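You operate a simulated robot arm through the tools that you are given. There is no shell and no other tool. Be economical: measure what you need, move in short steps, check, and stop when the job is done.

Carry out the task below with a simulated robot arm. There is one attempt and no reset: what you move stays moved.

Task
Put two scoops of coffee in the white filter.
Fine: use the scoop and lay it back; close the tin and the basket; leave the brown filter alone.

The check looks at the end state, three seconds after you hand in, the way a careful person would. Anything else that was tipped, shoved, dropped, spilled or broken makes it a failure.

Robot
A 7-joint arm with a two-finger parallel gripper, fixed in place. Base frame: the origin is at the foot of the arm, x ahead of it, y to its left, z up; the work surface is at about z = 740. Lengths are in mm, angles in degrees, forces in N, time in s.
With the tool pointing down near the work surface it reaches from about 300 to 680 mm from the base axis. Its first joint turns from -66.0 to 66.0 degrees. Payload 1.57 kg.
The tool frame sits at the grasp point between the pads (the TCP): z along the fingers, y along the line on which they close. The tips reach 30 mm beyond it. Largest opening 110 mm; finger width 24, thickness 12; the body of the gripper, 48 by 112 mm, starts 78 mm behind the TCP.
Orientation is told as [roll, pitch, yaw] about the base's x, y, z axes, in that order, counted from this pose: with the fingers straight down and closing along the base's y, the tool's x points along the base's -x, its y along +y and its z along -z.

Tools
- The arm moves only by the tool drive_tool. Its argument "rows" is a list of rows, each a list of 3 entries, a list of its own where there are three numbers: the turn, a rotation vector about the tool's x, y, z in degrees, then the shift along the tool's x, y, z in mm, then the closure, from 0 (fully open) to 1 (shut). In form: [[[ax, ay, az], [x, y, z], jaw], ...]. A call has 1 to 12 rows; each row shifts and turns the commanded pose from where the row before left it, along the tool's axes as they then stand. Each row takes 0.2 s and may step no farther than 50 mm and 8.6 degrees from the row before; otherwise, or with a gripper value out of range, the whole call is refused. A pose out of reach is approached as far as the arm can. The call stops where the force on the tool passes 40 N (or 10 N more than at its start, if that is more) or the arm is blocked; 0.2 s more then pass. Each finger travels about 108 mm/s and halts on what it meets, pressing with about 28 N; the grip force reading is that of the motor and also rises with nothing between the fingers. The clock runs only during rows and for 0.2 s after the last one: add rows that do not move to give the fingers time. The reply holds the time, the measured pose of the TCP, the force on the tool along the base axes, the opening and the grip force, in the units named above and with some noise, with the torque about the TCP (base axes, N m) and any sound that the robot's microphone picked up.
- Cameras (640 x 400 px; columns grow to the right, rows downward): "scene" is fixed at [167.7, -395.1, 1404.3]; the picture's right is [0.76, -0.65, 0.00], its down [-0.38, -0.44, -0.82] and it looks along [0.53, 0.62, -0.58] (base axes); focal length 252 px, centre (320, 200). "wrist" rides on the gripper at [70, 16, -141] in the tool frame; the picture's right is [-0.23, 0.97, 0.00], its down [-0.86, -0.20, -0.48] and it looks along [-0.47, -0.11, 0.88] (tool axes); focal length 222 px, centre (320, 200). There is no depth. A picture from a camera that has moved, and an enlarged one, comes with that camera's place and axes in the base frame and with its lens.
- camera(camera): a new picture of that camera. The clock stands still meanwhile.
- enlarge(camera, box): a new picture of the part [left, top, right, bottom] of that camera's present view, enlarged. The clock stands still meanwhile.
- close_job(): hands the job in; it is judged then, once.

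Work in short steps. Places have to be worked out from the pictures, the camera data and where the tool is seen: move nearer, look again, correct. Check each grasp and each placing, and mend what went wrong. You have 120 turns and 68 pictures in all, those below and enlarged ones among them. Open the gripper and draw the arm clear of the work before you hand the job in, unless the task says otherwise; then end with one line.

The tools are called after "Emit:" as a command line: name --argument value ..., lists and objects as JSON in quotes. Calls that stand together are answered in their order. drive_tool: Moves the arm, as the interface text tells. Its arguments: {"type":"object","properties":{"rows":{"type":"array"}},"required":["rows"]} The other tools are called the same way: camera (camera) takes a picture; enlarge (camera, box) takes an enlarged picture of a part of a camera's view; close_job () hands the job in.

At the start:

```text
time: 0.0
tool_pos: [348.5, -69.7, 1261.2]
tool_rot: [0.1, 0.0, 0.0]
force: [-0.4, -0.1, 0.2]
moment: [0.02, 0.0, 0.0]
opening: 110.0
grip_force: 0.0
```

scene: 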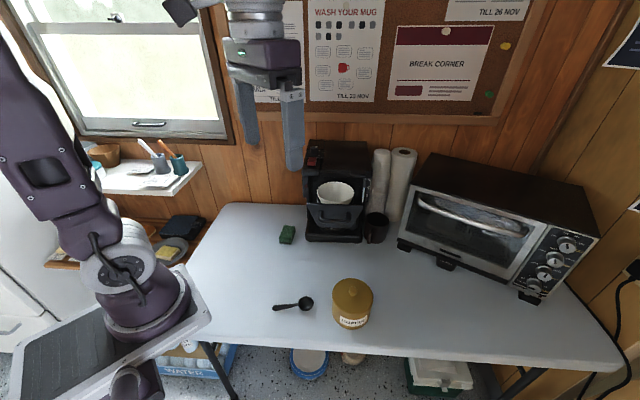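
wrist: 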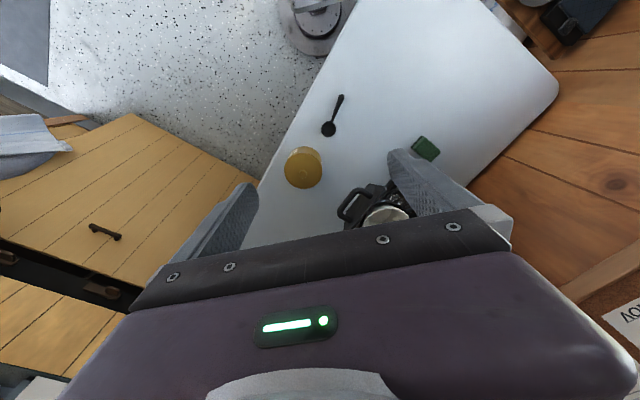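

I start by looking closer at the coffee maker and the tin and scoop.

Emit:
enlarge --camera "scene" --box '[280, 130, 430, 250]'

Emit:
enlarge --camera "scene" --box '[260, 260, 400, 345]'

Emit:
enlarge --camera "wrist" --box '[240, 80, 480, 230]'

```text
3.33 times, centred on (355, 190) of scene
camera zoom: at [167.7, -395.1, 1404.3], right [0.76, -0.65, 0.0], down [-0.38, -0.44, -0.82], along [0.53, 0.62, -0.58], focal length 842 px, centre (203, 233)
```

zoom: 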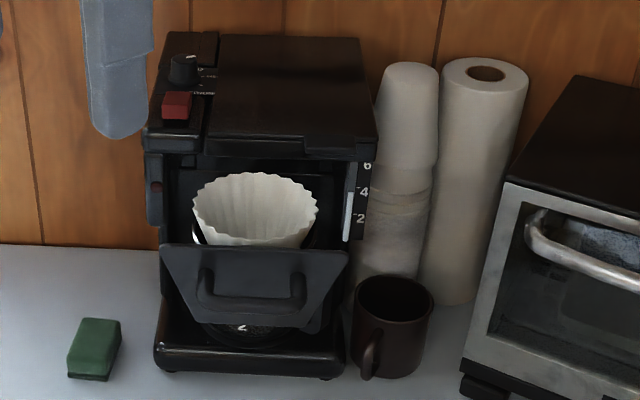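

```text
4.57 times, centred on (330, 302) of scene
camera zoom: at [167.7, -395.1, 1404.3], right [0.76, -0.65, 0.0], down [-0.38, -0.44, -0.82], along [0.53, 0.62, -0.58], focal length 1154 px, centre (274, -269)
```

zoom: 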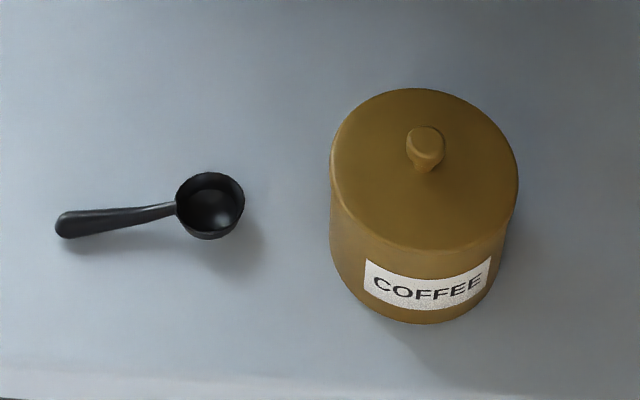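

```text
2.67 times, centred on (360, 155) of wrist
camera zoom: at [279.2, -53.6, 1401.9], right [0.23, 0.97, 0.0], down [0.86, -0.2, 0.48], along [0.47, -0.11, -0.88], focal length 592 px, centre (213, 320)
```

zoom: 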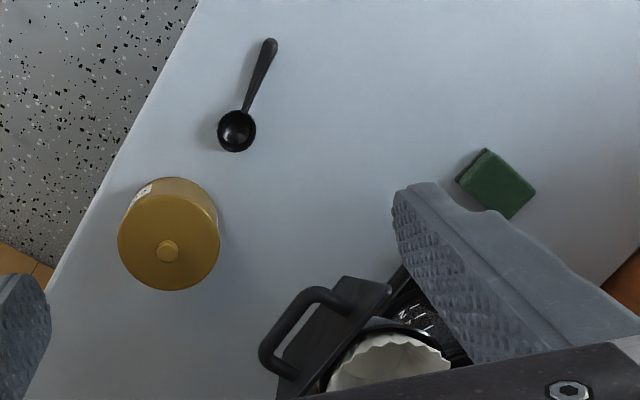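

The scoop bowl is near (402,-60), its handle end near (328,-12). The tin's knob is near (489,-150,841). The filter seems to be near (568,8,1010). I move the hand over to look down on the maker.

Emit:
drive_tool --rows '[[[0, 0, 0], [-40, 15, 0], 0], [[0, 0, 0], [-40, 15, 0], 0], [[0, 0, 0], [-40, 15, 0], 0], [[0, 0, 0], [-40, 15, 0], 0]]'

Emit:
camera --camera "wrist"

```text
time: 1.0
tool_pos: [510.0, -9.5, 1260.8]
tool_rot: [0.0, 0.1, 0.1]
force: [0.3, 0.4, -0.4]
moment: [-0.02, 0.04, -0.01]
opening: 110.0
grip_force: 0.1
```

```text
62 pictures are left
camera wrist: at [439.9, 6.7, 1401.3], right [0.23, 0.97, 0.0], down [0.86, -0.2, 0.48], along [0.47, -0.11, -0.88], focal length 222 px, centre (320, 200)
```

wrist: 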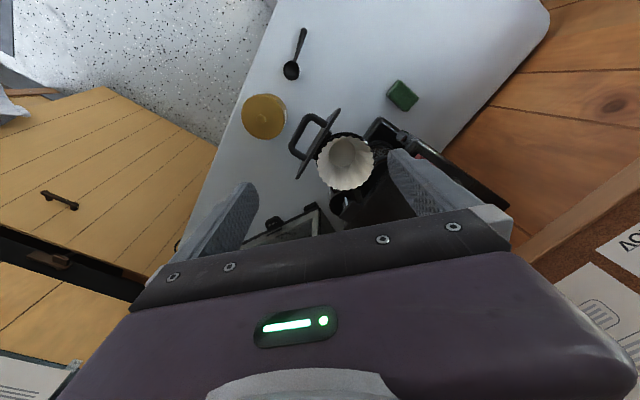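

Emit:
enlarge --camera "wrist" --box '[270, 90, 430, 220]'

```text
3.08 times, centred on (350, 155) of wrist
camera zoom: at [439.9, 6.7, 1401.3], right [0.23, 0.97, 0.0], down [0.86, -0.2, 0.48], along [0.47, -0.11, -0.88], focal length 684 px, centre (228, 338)
```

zoom: 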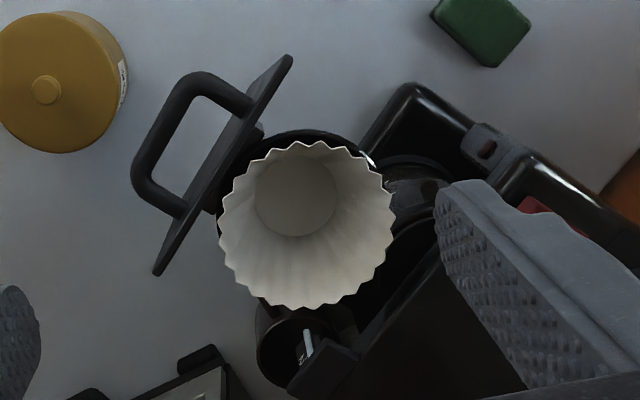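

The basket stands open with the filter rim near (582,21,1016), clear of the housing. Next I go over the tin to take the lid off.

Emit:
drive_tool --rows '[[[0, 0, 0], [5, -35, 20], 0], [[0, 0, 0], [5, -35, 30], 0], [[0, 0, 0], [5, -35, 35], 0], [[0, 0, 0], [5, -35, 35], 0.3], [[0, 0, 0], [0, 0, 45], 0.5], [[0, 0, 0], [0, 0, 45], 0.6], [[0, 0, 0], [0, 0, 45], 0.6]]'

Emit:
camera --camera "wrist"

Emit:
camera --camera "scene"

```text
time: 2.6
tool_pos: [490.1, -149.7, 1004.7]
tool_rot: [0.1, 0.1, -0.1]
force: [-0.7, -0.3, -0.7]
moment: [0.02, -0.01, -0.02]
opening: 43.9
grip_force: 0.1
```

```text
60 pictures are left
camera wrist: at [419.4, -133.7, 1146.6], right [0.23, 0.97, 0.0], down [0.85, -0.2, 0.48], along [0.47, -0.11, -0.88], focal length 222 px, centre (320, 200)
```

wrist: 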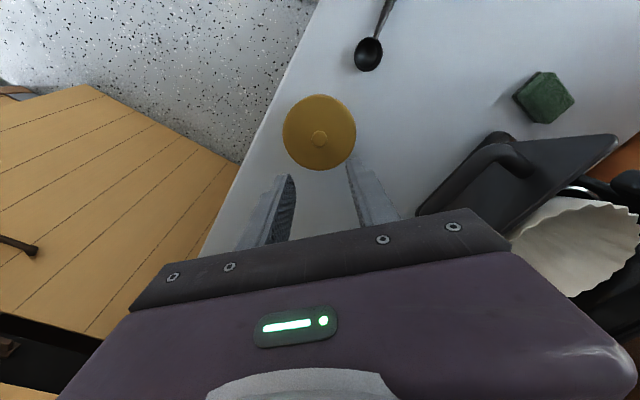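

```text
59 pictures are left
```

scene: 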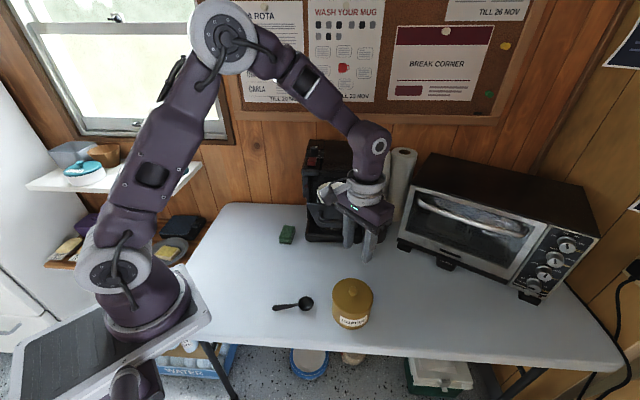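

The knob is confirmed at (488,-150). I descend to just above it and check before going round it.

Emit:
drive_tool --rows '[[[0, 0, 0], [2, 0, 40], 0.6], [[0, 0, 0], [0, 0, 40], 0.6], [[0, 0, 0], [0, 0, 40], 0.6]]'

Emit:
camera --camera "wrist"

Emit:
enlarge --camera "scene" --box '[290, 240, 410, 340]'

```text
time: 3.4
tool_pos: [486.9, -151.4, 886.0]
tool_rot: [0.0, 0.0, -0.1]
force: [-0.2, -0.4, 0.5]
moment: [0.0, 0.0, 0.02]
opening: 43.8
grip_force: 0.0
```

```text
58 pictures are left
camera wrist: at [416.9, -134.5, 1027.2], right [0.23, 0.97, 0.0], down [0.85, -0.2, 0.48], along [0.47, -0.11, -0.88], focal length 222 px, centre (320, 200)
```

wrist: 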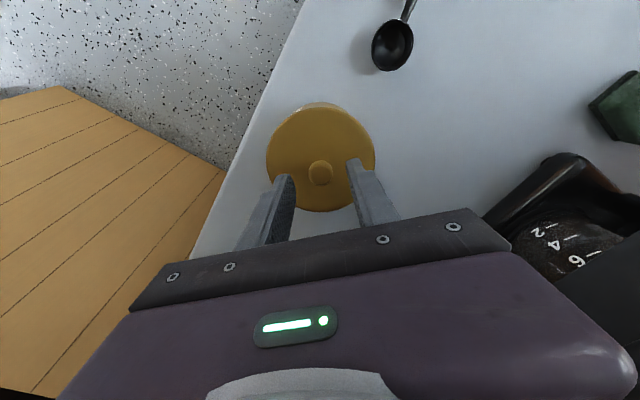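

```text
4.00 times, centred on (350, 290) of scene
camera zoom: at [167.7, -395.1, 1404.3], right [0.76, -0.65, 0.0], down [-0.38, -0.44, -0.82], along [0.53, 0.62, -0.58], focal length 1010 px, centre (200, -160)
```

zoom: 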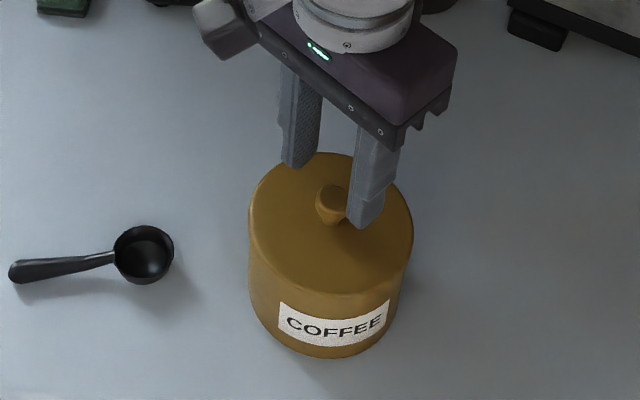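

The knob sits between the fingers. I lower 27 mm and close.

Emit:
drive_tool --rows '[[[0, 0, 0], [-2, 0, 15], 0.6], [[0, 0, 0], [0, 0, 12], 0.6], [[0, 0, 0], [0, 0, 0], 1], [[0, 0, 0], [0, 0, 0], 1]]'

Emit:
enlarge --camera "scene" --box '[290, 240, 410, 340]'

```text
time: 4.4
tool_pos: [487.3, -149.9, 858.5]
tool_rot: [0.0, 0.1, 0.0]
force: [0.9, -0.2, 0.5]
moment: [0.0, -0.03, 0.0]
opening: 20.0
grip_force: 28.3
heard: snap
```

```text
4.00 times, centred on (350, 290) of scene
camera zoom: at [167.8, -395.1, 1404.3], right [0.76, -0.65, 0.0], down [-0.38, -0.44, -0.82], along [0.53, 0.62, -0.58], focal length 1010 px, centre (200, -160)
```

zoom: 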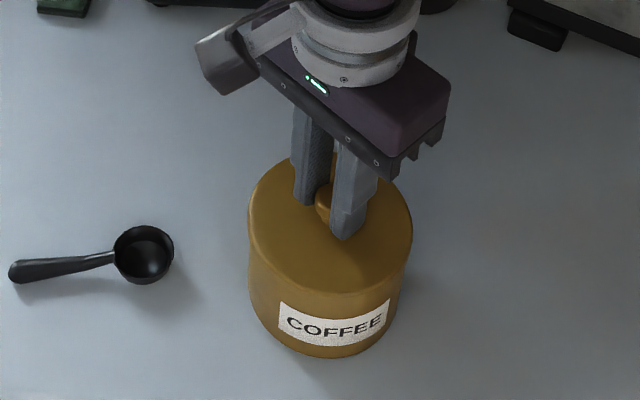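

The knob is held at 20 mm. I lift slowly.

Emit:
drive_tool --rows '[[[0, 0, 0], [0, 0, -4], 1], [[0, 0, 0], [0, 0, -6], 1], [[0, 0, 0], [0, 0, -8], 1], [[0, 0, 0], [0, 0, -10], 1]]'

Emit:
enlarge --camera "scene" --box '[290, 240, 410, 340]'

```text
time: 5.4
tool_pos: [488.4, -150.3, 886.0]
tool_rot: [0.0, -0.1, -0.1]
force: [0.4, -0.3, -0.3]
moment: [-0.03, -0.07, 0.0]
opening: 19.6
grip_force: 27.9
```

```text
4.00 times, centred on (350, 290) of scene
camera zoom: at [167.8, -395.1, 1404.3], right [0.76, -0.65, 0.0], down [-0.38, -0.44, -0.82], along [0.53, 0.62, -0.58], focal length 1010 px, centre (200, -160)
```

zoom: 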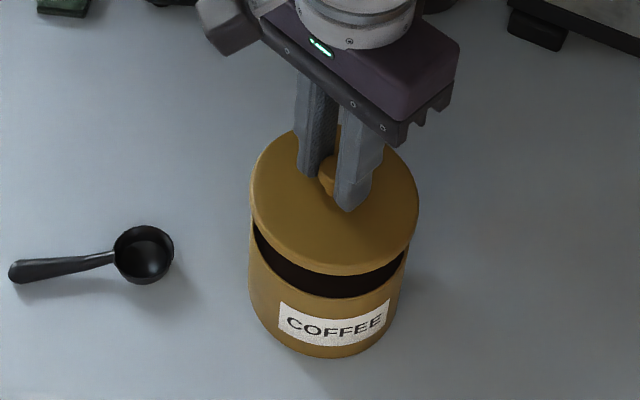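

The lid is free. I carry it back toward the base, around the basket handle, to free table at (350,110).

Emit:
drive_tool --rows '[[[0, 0, 0], [0, 0, -20], 1], [[0, 0, 0], [40, 0, -5], 1], [[0, 0, 0], [45, 0, 0], 1], [[0, 0, 0], [45, 20, 0], 1], [[0, 0, 0], [8, 45, 0], 1], [[0, 0, 0], [0, 48, 0], 1], [[0, 0, 0], [0, 48, 0], 1], [[0, 0, 0], [0, 48, 0], 1], [[0, 0, 0], [0, 48, 0], 1], [[0, 0, 0], [0, 3, 20], 1]]'

Emit:
camera --camera "scene"

Emit:
camera --camera "wrist"

```text
time: 7.6
tool_pos: [350.5, 111.7, 892.3]
tool_rot: [0.0, 0.0, 0.0]
force: [-0.3, 0.9, -0.2]
moment: [0.01, 0.01, 0.01]
opening: 19.8
grip_force: 27.9
```

```text
54 pictures are left
```

scene: 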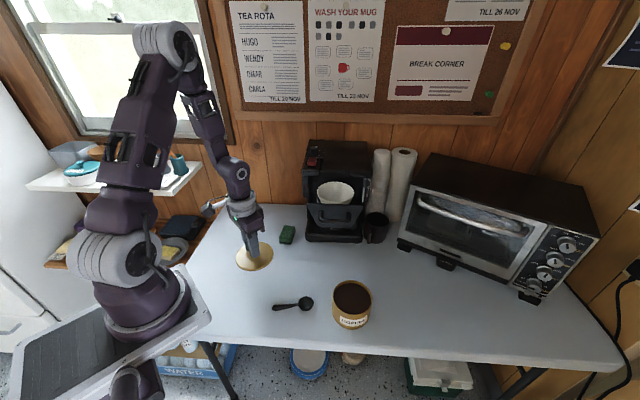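

```text
53 pictures are left
camera wrist: at [281.5, 127.2, 1032.6], right [0.23, 0.97, 0.0], down [0.86, -0.2, 0.48], along [0.47, -0.11, -0.88], focal length 222 px, centre (320, 200)
```

wrist: 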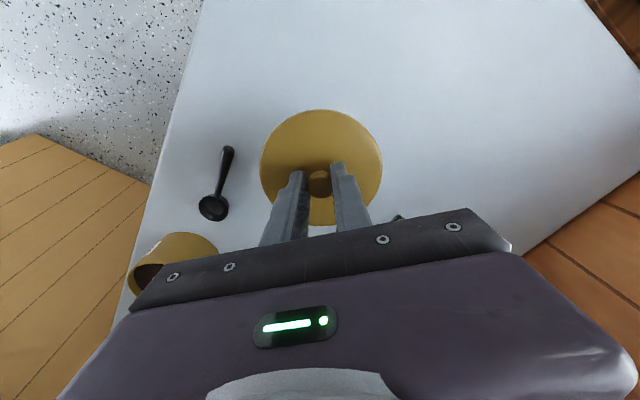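

The path below is clear. I lower the lid toward the table, expecting contact around TCP z 780-790.

Emit:
drive_tool --rows '[[[0, 0, 0], [0, 0, 40], 1], [[0, 0, 0], [0, 0, 30], 1], [[0, 0, 0], [0, 0, 12], 1], [[0, 0, 0], [0, 0, 5], 1]]'

Emit:
enlarge --camera "scene" --box '[200, 190, 320, 290]'

```text
time: 8.6
tool_pos: [351.1, 111.2, 804.6]
tool_rot: [0.0, 0.0, 0.0]
force: [1.1, -0.5, 0.4]
moment: [0.01, 0.01, 0.0]
opening: 19.7
grip_force: 28.1
```

```text
4.00 times, centred on (260, 240) of scene
camera zoom: at [167.8, -395.1, 1404.3], right [0.76, -0.65, 0.0], down [-0.38, -0.44, -0.82], along [0.53, 0.62, -0.58], focal length 1010 px, centre (560, 40)
```

zoom: 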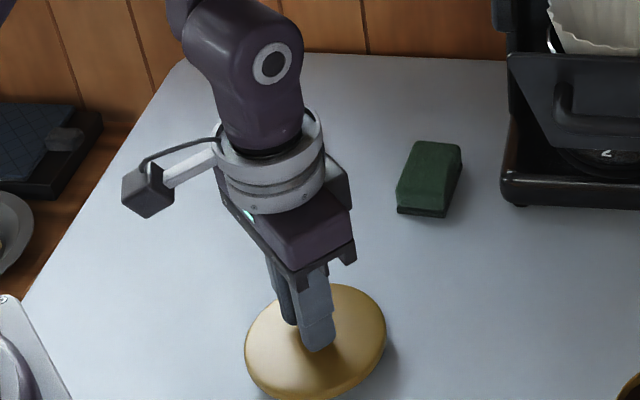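

The lid is still slightly up. I continue in small steps until the force shows contact.

Emit:
drive_tool --rows '[[[0, 0, 0], [0, 0, 5], 1], [[0, 0, 0], [0, 0, 4], 1], [[0, 0, 0], [0, 0, 3], 1]]'

```text
time: 9.4
tool_pos: [350.4, 110.9, 792.7]
tool_rot: [0.0, -0.1, -0.1]
force: [0.1, 0.9, 0.2]
moment: [0.0, 0.02, -0.01]
opening: 19.4
grip_force: 28.6
```

Emit:
drive_tool --rows '[[[0, 0, 0], [0, 0, 3], 1], [[0, 0, 0], [0, 0, 3], 1], [[0, 0, 0], [0, 0, 2], 1]]'

Emit:
enlarge --camera "scene" --box '[200, 190, 320, 290]'

```text
time: 10.2
tool_pos: [351.6, 111.0, 784.0]
tool_rot: [0.0, -0.1, 0.0]
force: [-0.8, 0.4, 36.5]
moment: [0.0, 0.02, -0.04]
opening: 19.8
grip_force: 27.9
```

```text
4.00 times, centred on (260, 240) of scene
camera zoom: at [167.3, -395.2, 1404.3], right [0.76, -0.65, 0.0], down [-0.38, -0.44, -0.82], along [0.53, 0.62, -0.58], focal length 1010 px, centre (560, 40)
```

zoom: 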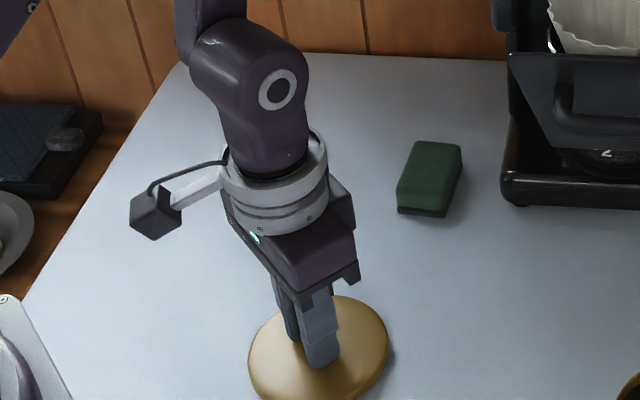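

The lid is on the table. I ease off, open the jaws and rise.

Emit:
drive_tool --rows '[[[0, 0, 0], [0, 0, -1.5], 1], [[0, 0, 0], [0, 0, 0], 0.75], [[0, 0, 0], [0, 0, 0], 0.6], [[0, 0, 0], [0, 0, -20], 0.6], [[0, 0, 0], [0, 0, -40], 0.6], [[0, 0, 0], [0, 0, -40], 0.6], [[0, 0, 0], [0, -20, -20], 0.6], [[0, 0, -6], [0, -45, 0], 0.6], [[0, 0, -6], [0, -45, 0], 0.6]]'

Emit:
camera --camera "wrist"

```text
time: 12.2
tool_pos: [356.0, 0.0, 905.9]
tool_rot: [0.1, 0.0, 12.1]
force: [-0.3, 0.6, 0.4]
moment: [0.02, -0.02, -0.03]
opening: 44.1
grip_force: 0.0
```

```text
50 pictures are left
camera wrist: at [284.3, 0.8, 1047.2], right [0.02, 1.0, 0.0], down [0.88, -0.02, 0.48], along [0.48, -0.01, -0.88], focal length 222 px, centre (320, 200)
```

wrist: 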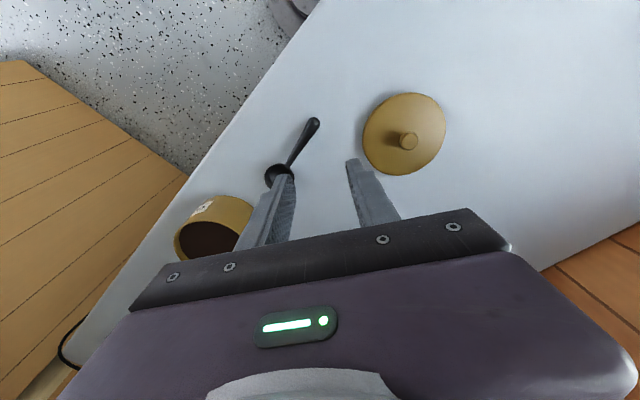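

The scoop's handle runs at about -37°. I turn the hand to yaw -37 and move above the grip point near (347,-22).

Emit:
drive_tool --rows '[[[0, 0, 8.2], [0, 0, 0], 0.6], [[0, 0, 8.2], [0, 0, 0], 0.6], [[0, 0, 8.2], [0, 0, 0], 0.6], [[0, 0, 8.2], [0, 0, 0], 0.6], [[0, 0, 8.2], [0, 0, 0], 0.6], [[0, 0, 8.2], [0, 0, 0], 0.6], [[0, 0, 0], [-6, -23, 30], 0.7], [[0, 0, 0], [0, 0, 25], 0.75], [[0, 0, 0], [0, 0, 0], 0.75]]'

Emit:
camera --camera "wrist"

Emit:
enlarge --camera "scene" --box '[250, 250, 370, 350]'

```text
time: 14.2
tool_pos: [347.0, -20.1, 850.4]
tool_rot: [0.0, 0.0, -37.3]
force: [0.8, -0.2, 0.6]
moment: [-0.01, 0.0, 0.03]
opening: 27.5
grip_force: 0.1
```

```text
49 pictures are left
camera wrist: at [301.2, 33.6, 992.3], right [0.77, 0.64, 0.0], down [0.56, -0.68, 0.48], along [0.31, -0.37, -0.88], focal length 222 px, centre (320, 200)
```

wrist: 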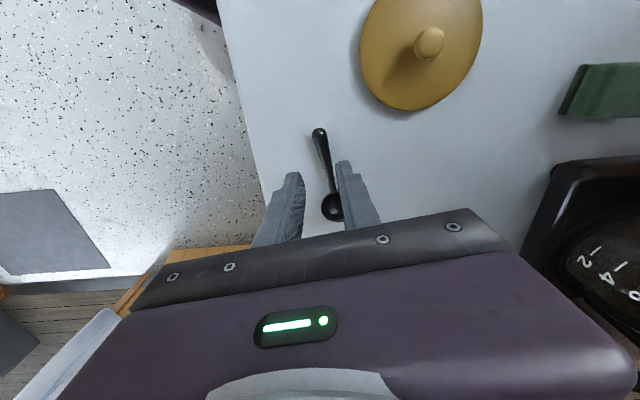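

```text
4.00 times, centred on (310, 300) of scene
camera zoom: at [167.7, -395.1, 1404.3], right [0.76, -0.65, 0.0], down [-0.38, -0.44, -0.82], along [0.53, 0.62, -0.58], focal length 1010 px, centre (360, -200)
```

zoom: 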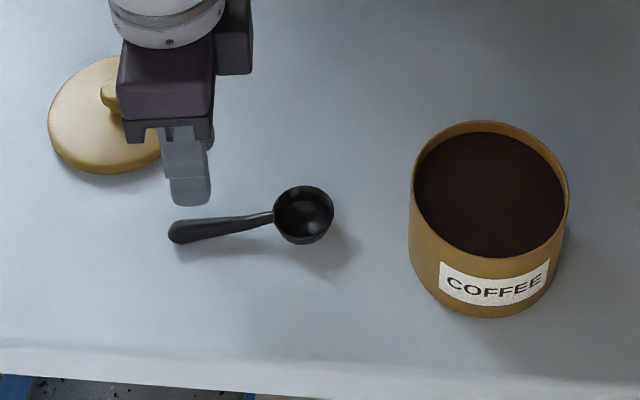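

The coffee level is just below the rim. The handle lies nearly along the tool; I correct slightly and lower to TCP 785 to check heights.

Emit:
drive_tool --rows '[[[0, 0, 2.5], [0, 2.5, 35], 0.75], [[0, 0, 0], [0, 0, 30], 0.75], [[0, 0, 0], [0, 0, 0], 0.75]]'

Emit:
enlarge --camera "scene" --box '[270, 270, 340, 330]'

Emit:
enlarge --camera "wrist" --box '[240, 80, 400, 230]'

```text
time: 15.0
tool_pos: [347.4, -18.0, 786.2]
tool_rot: [0.0, 0.0, -39.6]
force: [-0.3, 0.6, 0.1]
moment: [-0.01, 0.0, -0.01]
opening: 27.2
grip_force: 0.0
```

```text
6.67 times, centred on (305, 300) of scene
camera zoom: at [167.7, -395.1, 1404.3], right [0.76, -0.65, 0.0], down [-0.38, -0.44, -0.82], along [0.53, 0.62, -0.58], focal length 1683 px, centre (420, -467)
```

zoom: 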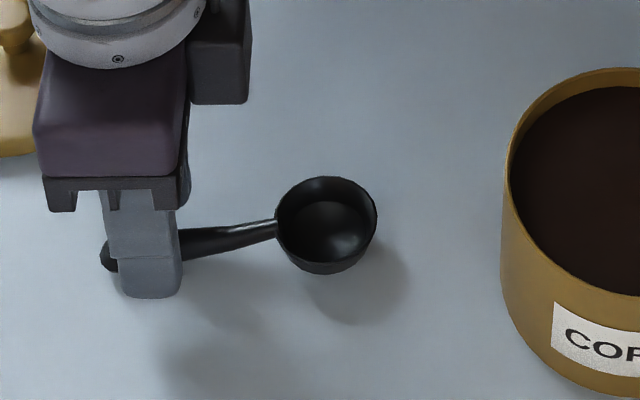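

```text
2.67 times, centred on (320, 155) of wrist
camera zoom: at [304.7, 38.0, 927.3], right [0.8, 0.6, 0.0], down [0.53, -0.7, 0.48], along [0.29, -0.38, -0.88], focal length 592 px, centre (320, 320)
```

zoom: 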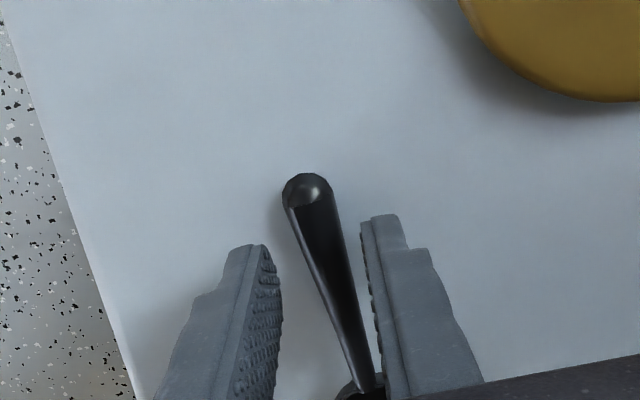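

The handle is between the fingers but rotated about 4° the other way. I correct the yaw to -36, lower to TCP 775, and close gently.

Emit:
drive_tool --rows '[[[0, 0, -3.5], [0, 2.5, 0], 0.75], [[0, 0, 0], [0, 0, 6], 0.75], [[0, 0, 0], [0, 0, 5], 0.75], [[0, 0, 0], [0, 0, 0], 0.83], [[0, 0, 0], [0, 0, 0], 0.9], [[0, 0, 0], [0, 0, 0], 1], [[0, 0, 0], [0, 0, 0], 1]]'

Emit:
enlarge --camera "scene" --box '[270, 270, 340, 330]'

Emit:
enlarge --camera "wrist" --box '[240, 80, 400, 230]'

```text
time: 16.6
tool_pos: [349.0, -17.5, 775.7]
tool_rot: [-0.1, -0.1, -36.2]
force: [-0.2, 0.0, -0.2]
moment: [0.02, 0.04, 0.01]
opening: 12.5
grip_force: 27.8
```

```text
6.67 times, centred on (305, 300) of scene
camera zoom: at [167.7, -395.1, 1404.3], right [0.76, -0.65, 0.0], down [-0.38, -0.44, -0.82], along [0.53, 0.62, -0.58], focal length 1683 px, centre (420, -467)
```

zoom: 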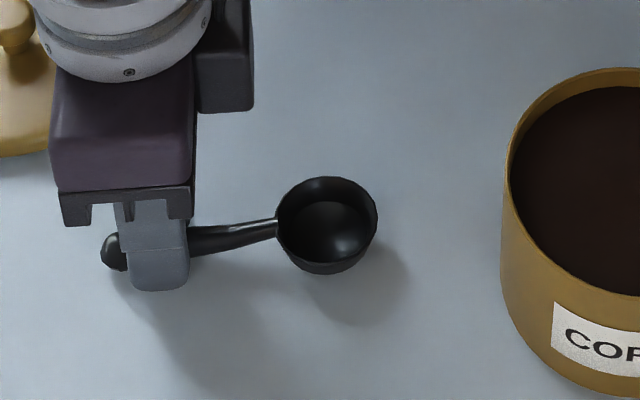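

```text
2.67 times, centred on (320, 155) of wrist
camera zoom: at [303.2, 36.7, 916.3], right [0.76, 0.65, 0.0], down [0.57, -0.67, 0.48], along [0.31, -0.36, -0.88], focal length 592 px, centre (320, 320)
```

zoom: 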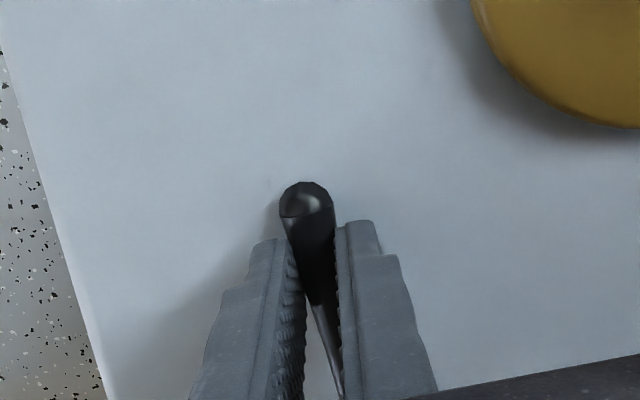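

The handle is held at 12.5 mm; this pose, TCP (349,-17.5,775.7) at yaw -36.2, is where I lay it back later. I lift and check the hold.

Emit:
drive_tool --rows '[[[0, 0, 0], [0, 0, -10], 1], [[0, 0, 0], [0, 0, -30], 1], [[0, 0, 0], [0, 0, -45], 1], [[0, 0, 0], [0, 0, -45], 1], [[0, 0, 0], [0, 0, -20], 1]]'

Emit:
enlarge --camera "scene" --box '[250, 200, 380, 330]'

```text
time: 17.8
tool_pos: [349.6, -17.4, 926.0]
tool_rot: [0.1, -0.1, -36.2]
force: [0.3, -0.5, -1.5]
moment: [-0.03, 0.02, -0.03]
opening: 12.6
grip_force: 28.4
```

```text
3.08 times, centred on (315, 265) of scene
camera zoom: at [167.7, -395.1, 1404.3], right [0.76, -0.65, 0.0], down [-0.38, -0.44, -0.82], along [0.53, 0.62, -0.58], focal length 777 px, centre (335, 0)
```

zoom: 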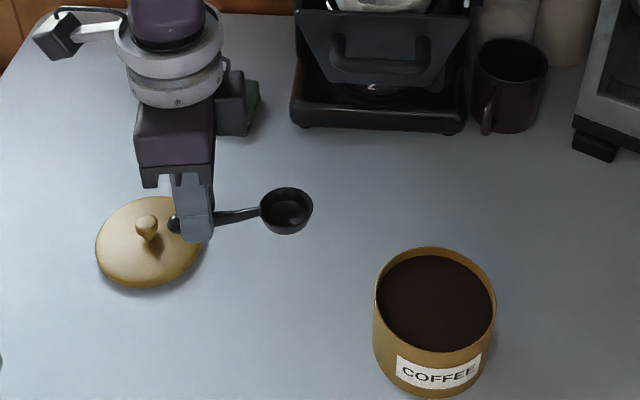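

The hold is firm. I move toward the tin at a safe height and tilt the scoop bowl-down, checking that the arm can reach the tilt.

Emit:
drive_tool --rows '[[[0, 0, 0], [-45, -8, -5], 1], [[0, 0, 0], [-45, -8, -5], 1], [[0, 0, 0], [-30, -5, 0], 1], [[0, 8, 0], [0, 0, 0], 1], [[0, 8, 0], [0, 0, 0], 1], [[0, 8, 0], [0, 0, 0], 1], [[0, 8, 0], [0, 0, 0], 1], [[0, 8, 0], [0, 0, 0], 1]]'

Emit:
camera --camera "scene"

```text
time: 19.6
tool_pos: [432.4, -105.5, 935.7]
tool_rot: [0.1, 40.1, -36.2]
force: [0.2, 0.6, 0.2]
moment: [0.01, -0.02, 0.01]
opening: 12.7
grip_force: 27.9
```

```text
42 pictures are left
```

scene: 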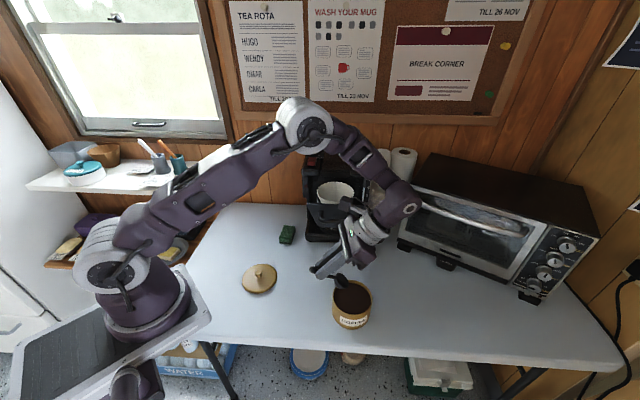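

The tilt works and the wrist is clear of the basket. I complete the tilt to 56° and move over the tin's near half.

Emit:
drive_tool --rows '[[[0, 8, 0], [0, 0, 0], 1], [[0, 8, 0], [0, 0, 0], 1], [[0, 0, 0], [-25, 1, -2], 1], [[0, 0, 0], [-26, 0, -2], 1], [[0, 0, 0], [0, 0, 0], 1]]'

Emit:
enlarge --camera "scene" --box '[290, 230, 410, 340]'

Emit:
camera --camera "wrist"

```text
time: 20.8
tool_pos: [459.6, -123.5, 895.1]
tool_rot: [-0.1, 56.0, -36.2]
force: [0.3, -0.2, -0.2]
moment: [0.01, 0.0, 0.0]
opening: 12.5
grip_force: 27.9
```

```text
3.64 times, centred on (350, 285) of scene
camera zoom: at [167.7, -395.1, 1404.3], right [0.76, -0.65, 0.0], down [-0.38, -0.44, -0.82], along [0.53, 0.62, -0.58], focal length 918 px, centre (211, -109)
```

zoom: 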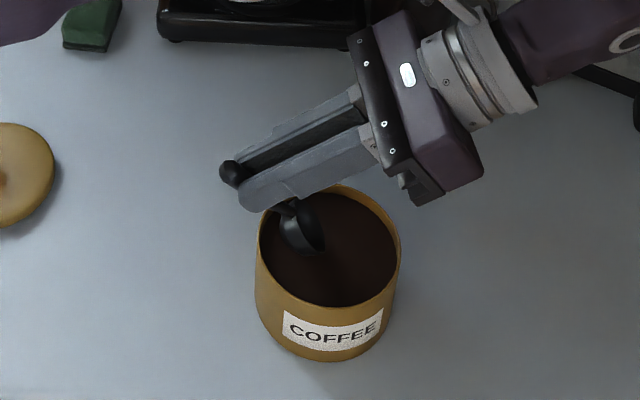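

```text
40 pictures are left
camera wrist: at [532.9, -157.2, 1031.8], right [0.68, 0.71, -0.19], down [0.59, -0.68, -0.44], along [-0.44, 0.19, -0.88], focal length 222 px, centre (320, 200)
```

wrist: 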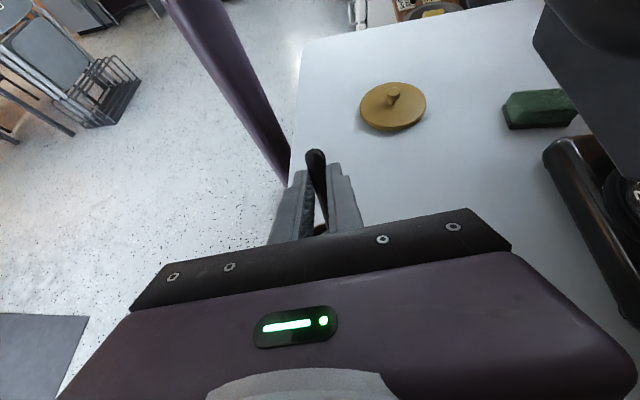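

The bowl hangs over the tin's near half. I push straight down into the coffee in small steps.

Emit:
drive_tool --rows '[[[0, 0, 0], [-11.2, 0, 7.5], 1], [[0, 0, 0], [-11.2, 0, 7.5], 1], [[0, 0, 0], [-9, 0, 6], 1], [[0, 0, 0], [-7, 0, 4.7], 1], [[0, 0, 0], [-6, 0, 4], 1]]'

Emit:
enlarge --camera "scene" --box '[290, 230, 410, 340]'

```text
time: 22.0
tool_pos: [460.1, -122.8, 841.7]
tool_rot: [0.0, 56.0, -36.1]
force: [-6.1, 6.0, 23.2]
moment: [0.14, 0.19, -0.05]
opening: 13.0
grip_force: 28.0
```

```text
3.64 times, centred on (350, 285) of scene
camera zoom: at [167.3, -394.8, 1404.4], right [0.76, -0.65, 0.0], down [-0.38, -0.44, -0.82], along [0.53, 0.62, -0.58], focal length 918 px, centre (211, -109)
```

zoom: 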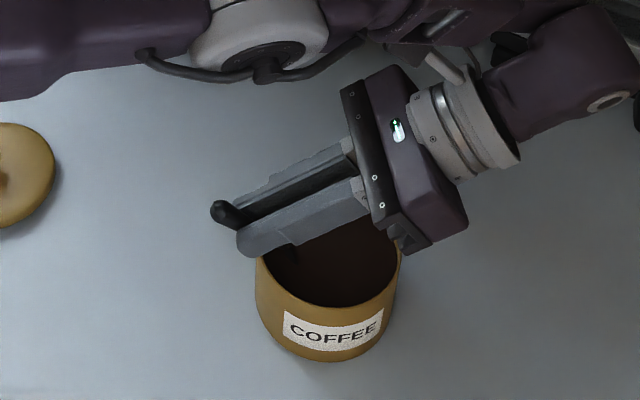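

The bowl is in with about 23 N of resistance. I now sweep by rotating back from 56° to 30°, which carries the bowl forward and up through the coffee.

Emit:
drive_tool --rows '[[[0, -5, 0], [0, 0, -0.5], 1], [[0, -5, 0], [0, 0, -0.5], 1], [[0, -5, 0], [0, 0, -0.5], 1], [[0, -5, 0], [0, 0, -0.5], 1], [[0, -5, 0], [0, 0, -0.5], 1]]'

Emit:
enlarge --camera "scene" --box '[290, 230, 410, 340]'

```text
time: 23.2
tool_pos: [462.2, -124.4, 844.2]
tool_rot: [-0.1, 30.9, -36.1]
force: [0.3, -0.7, 2.7]
moment: [0.03, -0.01, -0.01]
opening: 12.6
grip_force: 27.9
```

```text
3.64 times, centred on (350, 285) of scene
camera zoom: at [167.7, -395.1, 1404.3], right [0.76, -0.65, 0.0], down [-0.38, -0.44, -0.82], along [0.53, 0.62, -0.58], focal length 918 px, centre (211, -109)
```

zoom: 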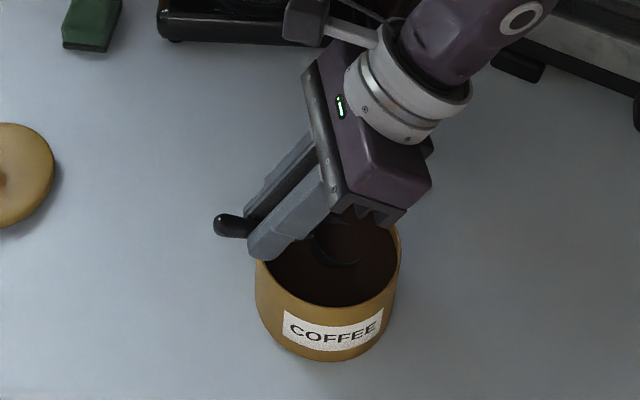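

The bowl is surfacing with coffee. I rise while levelling it, drawing back slightly so it clears the far wall.

Emit:
drive_tool --rows '[[[0, -6, 0], [8.6, 0, -6.5], 1], [[0, -6, 0], [8.7, 0, -9.2], 1], [[0, -6, 0], [8.4, 0, -11.9], 1], [[0, -6, 0], [5.1, 0, -13.2], 1], [[0, -6.9, 0], [1.7, 0, -13.9], 1], [[0, 0, 0], [0, 0, 0], 1]]'

Emit:
enlarge --camera "scene" --box '[290, 220, 410, 340]'

```text
time: 24.6
tool_pos: [450.6, -116.1, 908.0]
tool_rot: [0.0, 0.2, -36.2]
force: [-0.7, 0.6, -0.3]
moment: [0.01, 0.04, 0.03]
opening: 12.6
grip_force: 27.8
```

```text
3.33 times, centred on (350, 280) of scene
camera zoom: at [167.7, -395.1, 1404.3], right [0.76, -0.65, 0.0], down [-0.38, -0.44, -0.82], along [0.53, 0.62, -0.58], focal length 842 px, centre (220, -67)
```

zoom: 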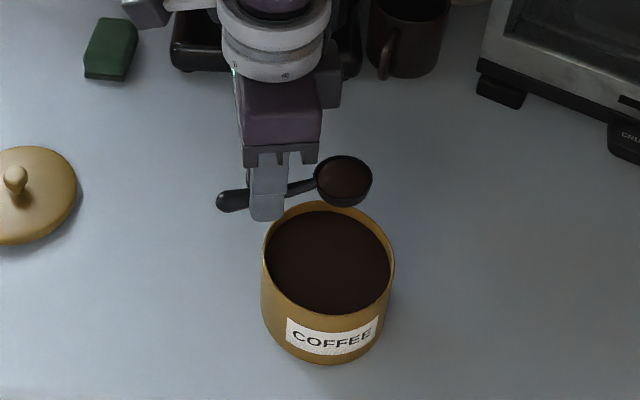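

The scoop is level-full and clean. I raise it slowly to z 1115, level, before going across to the filter.

Emit:
drive_tool --rows '[[[0, 0, 0], [0, 0, -15], 1], [[0, 0, 0], [0, 0, -30], 1], [[0, 0, 0], [0, 0, -36], 1], [[0, 0, 0], [0, 0, -36], 1], [[0, 0, 0], [0, 0, -36], 1], [[0, 0, 0], [0, 0, -34], 1], [[0, 0, 0], [0, 0, -20], 1], [[0, 0, 0], [0, 0, 0], 1]]'

```text
time: 26.4
tool_pos: [452.1, -114.7, 1113.5]
tool_rot: [0.0, 0.2, -36.2]
force: [1.3, -0.6, -0.4]
moment: [0.01, 0.03, -0.01]
opening: 12.6
grip_force: 27.6
```

Raised level. I turn to yaw -90 and swing to y≈108, staying short of the maker in x.

Emit:
drive_tool --rows '[[[0, 0, 7.7], [0, 0, 0], 1], [[0, 0, 7.7], [0, 0, 0], 1], [[0, 0, 7.7], [0, 0, 0], 1], [[0, 0, 7.7], [0, 0, 0], 1], [[0, 0, 7.7], [0, 0, 0], 1], [[0, 0, 7.7], [0, 0, 0], 1], [[0, 0, 7.6], [0, 0, 0], 1], [[0, 0, 0], [40, 0, 0], 1], [[0, 0, 0], [45, 0, 0], 1], [[0, 0, 0], [48, 0, 0], 1], [[0, 0, 0], [46, 0, 0], 1], [[0, 0, 0], [44, 0, 0], 1]]'

Emit:
camera --camera "scene"

```text
time: 29.0
tool_pos: [451.0, 107.3, 1113.6]
tool_rot: [-0.1, 0.1, -89.9]
force: [-0.7, 0.8, 0.0]
moment: [-0.01, 0.04, 0.0]
opening: 12.7
grip_force: 28.4
```

```text
36 pictures are left
```

scene: 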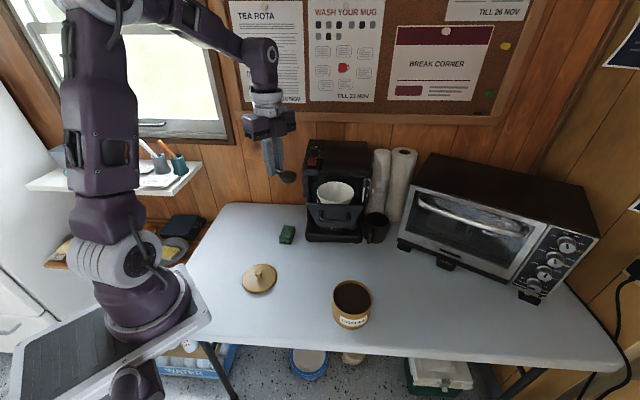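

Clear of the maker. I move out in x over the filter.

Emit:
drive_tool --rows '[[[0, 0, 0], [0, 30, 0], 1], [[0, 0, 0], [0, 40, 0], 1], [[0, 0, 0], [0, 40, 0], 1], [[0, 0, 0], [0, 25, 0], 1], [[0, 0, 0], [0, 0, 0], 1]]'

Emit:
enlarge --camera "scene" --box '[270, 100, 420, 250]'

Emit:
camera --camera "wrist"

```text
time: 30.2
tool_pos: [585.5, 107.0, 1115.0]
tool_rot: [-0.1, 0.1, -90.1]
force: [0.3, -0.4, 0.0]
moment: [0.01, 0.02, 0.0]
opening: 12.7
grip_force: 27.9
```

```text
2.67 times, centred on (345, 175) of scene
camera zoom: at [167.8, -395.1, 1404.3], right [0.76, -0.65, 0.0], down [-0.38, -0.44, -0.82], along [0.53, 0.62, -0.58], focal length 673 px, centre (253, 267)
```

zoom: 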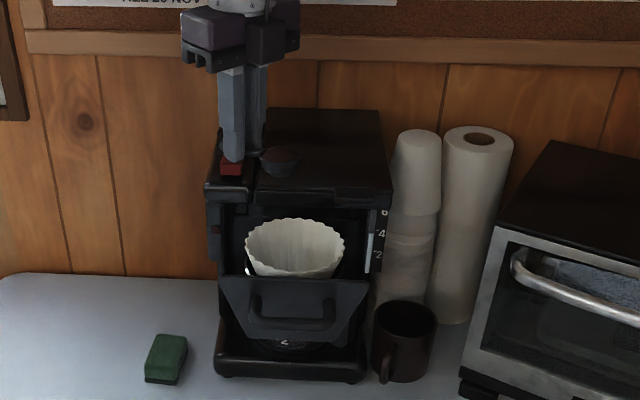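

```text
34 pictures are left
camera wrist: at [602.6, 176.3, 1255.5], right [0.97, -0.23, 0.0], down [-0.2, -0.86, 0.48], along [-0.11, -0.47, -0.88], focal length 222 px, centre (320, 200)
```

wrist: 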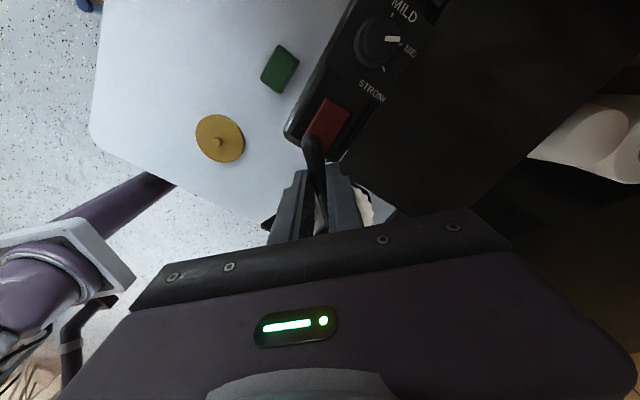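

The bowl is above the filter's left part. I tilt to 24° while advancing a little, then check where the lip is.

Emit:
drive_tool --rows '[[[0, 8, 0], [-4, 0, 0], 1], [[0, 8, 0], [-4, 0, -1], 1], [[0, 8, 0], [-4, 0, -1], 1], [[0, 0, 0], [0, 0, 0], 1]]'

Emit:
enlarge --camera "scene" --box '[300, 130, 390, 220]'

```text
time: 31.2
tool_pos: [586.2, 94.9, 1112.9]
tool_rot: [-0.1, 24.1, -90.0]
force: [1.0, 0.3, -0.3]
moment: [0.03, -0.03, -0.03]
opening: 12.3
grip_force: 28.6
```

```text
4.44 times, centred on (345, 175) of scene
camera zoom: at [167.7, -395.1, 1404.3], right [0.76, -0.65, 0.0], down [-0.38, -0.44, -0.82], along [0.53, 0.62, -0.58], focal length 1122 px, centre (209, 311)
```

zoom: 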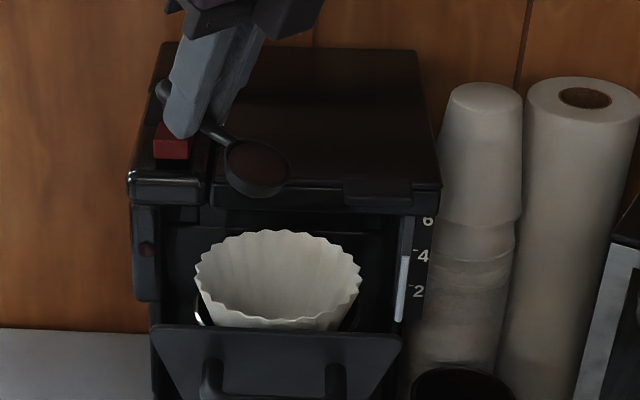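

The lip projects over the filter's centre as computed. I continue tilting to 64°, keeping the lip above the centre.

Emit:
drive_tool --rows '[[[0, 8, 0], [-6.7, 0, -3], 1], [[0, 8, 0], [-7, 0, -5], 1], [[0, 8, 0], [-7, 0, -6.7], 1], [[0, 8, 0], [-6.5, 0, -8.5], 1], [[0, 8, 0], [-5.6, 0, -10], 1], [[0, 0, 0], [0, 0, 0], 1]]'

Emit:
enlarge --camera "scene" --box '[300, 130, 390, 220]'

```text
time: 32.6
tool_pos: [585.8, 46.6, 1117.7]
tool_rot: [-0.1, 64.2, -90.1]
force: [0.2, 0.1, 0.5]
moment: [0.02, -0.01, 0.01]
opening: 12.7
grip_force: 27.8
```

```text
4.44 times, centred on (345, 175) of scene
camera zoom: at [167.7, -395.1, 1404.3], right [0.76, -0.65, 0.0], down [-0.38, -0.44, -0.82], along [0.53, 0.62, -0.58], focal length 1122 px, centre (209, 311)
```

zoom: 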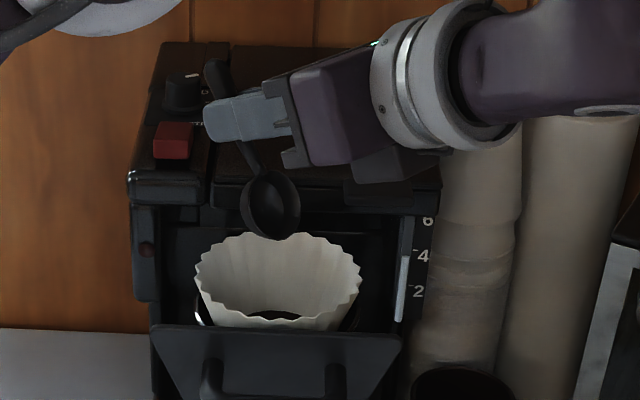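

Coffee is in the filter. I tilt on to 88° to empty the rest, then reverse the same motions back to level.

Emit:
drive_tool --rows '[[[0, 8, 0], [-5.2, 0, -10.7], 1], [[0, 8, 0], [-3.8, 0, -11.6], 1], [[0, 8, 0], [-2.1, 0, -12.1], 1], [[0, 0, 0], [0, 0, 0], 1], [[0, 0, 0], [0, 0, 0], 1]]'

Emit:
enlarge --camera "scene" --box '[300, 130, 390, 220]'

```text
time: 33.8
tool_pos: [585.7, 11.5, 1117.7]
tool_rot: [-2.1, 88.1, -92.2]
force: [0.3, 0.9, -0.7]
moment: [0.03, 0.0, -0.02]
opening: 12.8
grip_force: 27.5
```

```text
4.44 times, centred on (345, 175) of scene
camera zoom: at [167.7, -395.1, 1404.3], right [0.76, -0.65, 0.0], down [-0.38, -0.44, -0.82], along [0.53, 0.62, -0.58], focal length 1122 px, centre (209, 311)
```

zoom: 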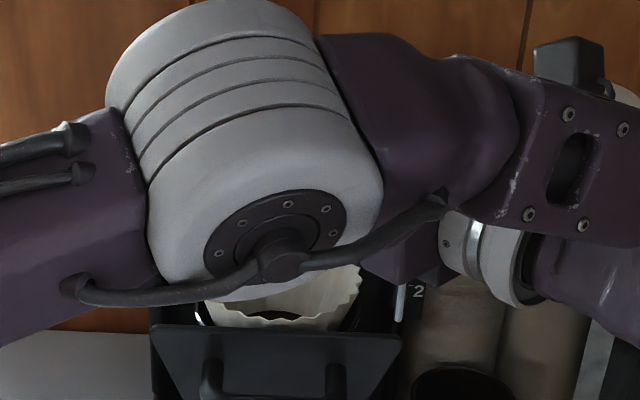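

Now I reverse to level along the same path.

Emit:
drive_tool --rows '[[[0, -8, 0], [0.4, 0, 12.3], 1], [[0, -8, 0], [2.1, 0, 12], 1], [[0, -8, 0], [3.7, 0, 11.3], 1], [[0, -8, 0], [5, 0, 10.3], 1], [[0, -8, 0], [6, 0, 8.9], 1], [[0, -8, 0], [6.5, 0, 7.2], 1], [[0, -8, 0], [6.6, 0, 5.5], 1], [[0, -8, 0], [6.2, 0, 3.9], 1], [[0, -8, 0], [5.5, 0, 2.4], 1], [[0, -8, 0], [4.8, 0, 1.4], 1], [[0, -8, 0], [3, 0, 0.4], 1]]'

Emit:
enlarge --camera "scene" --box '[280, 110, 410, 240]'

```text
time: 36.2
tool_pos: [585.9, 109.4, 1117.2]
tool_rot: [0.0, -0.1, -90.1]
force: [-0.4, -0.5, -0.5]
moment: [0.01, 0.02, -0.03]
opening: 12.7
grip_force: 28.3
```

```text
3.08 times, centred on (345, 175) of scene
camera zoom: at [167.7, -395.1, 1404.3], right [0.76, -0.65, 0.0], down [-0.38, -0.44, -0.82], along [0.53, 0.62, -0.58], focal length 777 px, centre (243, 277)
```

zoom: 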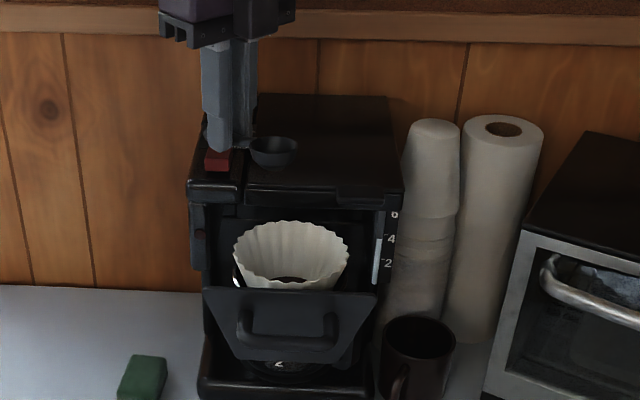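

The first scoop is in, and the spoon is empty. I go back the same way for the second.

Emit:
drive_tool --rows '[[[0, 0, 0], [0, -45, 0], 1], [[0, 0, 0], [0, -45, 0], 1], [[0, 0, 0], [0, -45, 0], 1], [[0, 0, 0], [-45, 0, 0], 1], [[0, 0, 0], [-45, 0, 0], 1], [[0, 0, 0], [-45, 0, 0], 1], [[0, 0, 0], [-45, 0, 0], 1], [[0, 0, 0], [-45, 0, 0], 1], [[0, 0, -8], [0, 0, 0], 1], [[0, 0, -8], [0, 0, 0], 1], [[0, 0, -8], [0, 0, 0], 1], [[0, 0, -8], [0, 0, 0], 1]]'

Emit:
drive_tool --rows '[[[0, 0, -8], [0, 0, 0], 1], [[0, 0, -8], [0, 0, 40], 1], [[0, 0, -6], [0, 0, 45], 1], [[0, 0, 0], [0, 0, 45], 1], [[0, 0, 0], [0, 0, 45], 1], [[0, 8, 0], [0, 0, 0], 1], [[0, 8, 0], [0, 0, 0], 1], [[0, 8, 0], [0, 0, 0], 1], [[0, 8, 0], [0, 0, 0], 1], [[0, 8, 0], [0, 0, 0], 1], [[0, 8, 0], [0, 0, 0], 1], [[0, 8, 0], [0, 0, 0], 1]]'

```text
time: 38.8
tool_pos: [450.7, -116.4, 1117.5]
tool_rot: [0.0, 0.1, -57.9]
force: [0.7, 0.1, -0.9]
moment: [0.02, 0.01, -0.01]
opening: 12.4
grip_force: 27.7
```

```text
time: 41.4
tool_pos: [450.7, -116.5, 942.1]
tool_rot: [0.0, 56.2, -36.0]
force: [0.4, 0.2, -0.1]
moment: [0.02, 0.0, 0.03]
opening: 12.4
grip_force: 27.8
```

In place at 942. I move to the pre-plunge spot and look once.

Emit:
drive_tool --rows '[[[0, 0, 0], [-23, 0, 8.6], 1], [[0, 0, 0], [-22, 0, 8.6], 1], [[0, 0, 0], [0, 0, 0], 1]]'

Emit:
enlarge --camera "scene" --box '[290, 230, 410, 340]'

```text
time: 42.2
tool_pos: [458.9, -121.7, 895.6]
tool_rot: [0.1, 56.1, -36.0]
force: [0.8, -0.8, -0.4]
moment: [-0.01, -0.02, 0.03]
opening: 12.6
grip_force: 28.2
```

```text
3.64 times, centred on (350, 285) of scene
camera zoom: at [167.7, -395.1, 1404.3], right [0.76, -0.65, 0.0], down [-0.38, -0.44, -0.82], along [0.53, 0.62, -0.58], focal length 918 px, centre (211, -109)
```

zoom: 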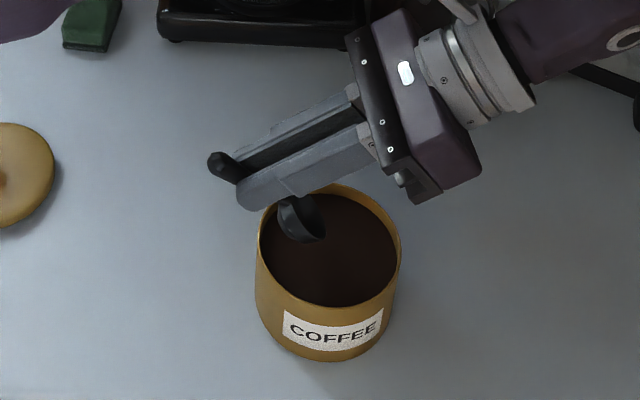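

The scoop slid about 8 mm in the grip during the first plunge, but there is still room. I plunge again more slowly, a little further forward.

Emit:
drive_tool --rows '[[[0, 0, 0], [-23.5, 0, 9.9], 1], [[0, 0, 0], [-3.3, 0, 2.24], 1], [[0, 0, 0], [-3.3, 0, 2.24], 1], [[0, 0, 0], [-3.3, 0, 2.24], 1], [[0, 0, 0], [-3.3, 0, 2.24], 1], [[0, 0, 0], [-3.3, 0, 2.24], 1], [[0, 0, 0], [-3.3, 0, 2.24], 1], [[0, 0, 0], [-3.3, 0, 2.24], 1], [[0, 0, 0], [-3.3, 0, 2.24], 1]]'

Emit:
enlarge --camera "scene" --box '[290, 230, 410, 340]'

```text
time: 44.2
tool_pos: [462.9, -123.7, 846.9]
tool_rot: [0.2, 55.6, -35.8]
force: [0.5, 1.2, -0.1]
moment: [-0.01, -0.02, 0.02]
opening: 12.4
grip_force: 27.2
out of reach, approached as far as the arm can: row 8, 9
```

```text
3.64 times, centred on (350, 285) of scene
camera zoom: at [167.7, -395.1, 1404.3], right [0.76, -0.65, 0.0], down [-0.38, -0.44, -0.82], along [0.53, 0.62, -0.58], focal length 918 px, centre (211, -109)
```

zoom: 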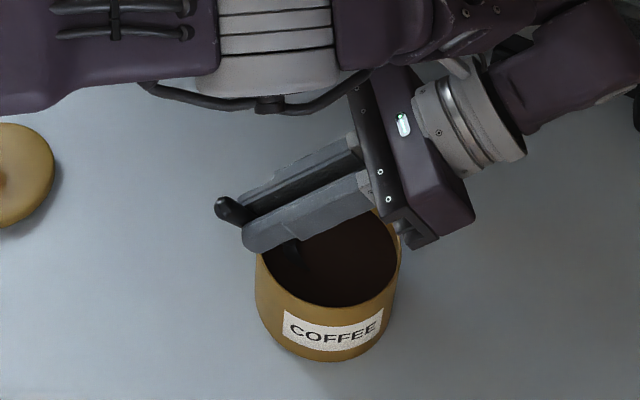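

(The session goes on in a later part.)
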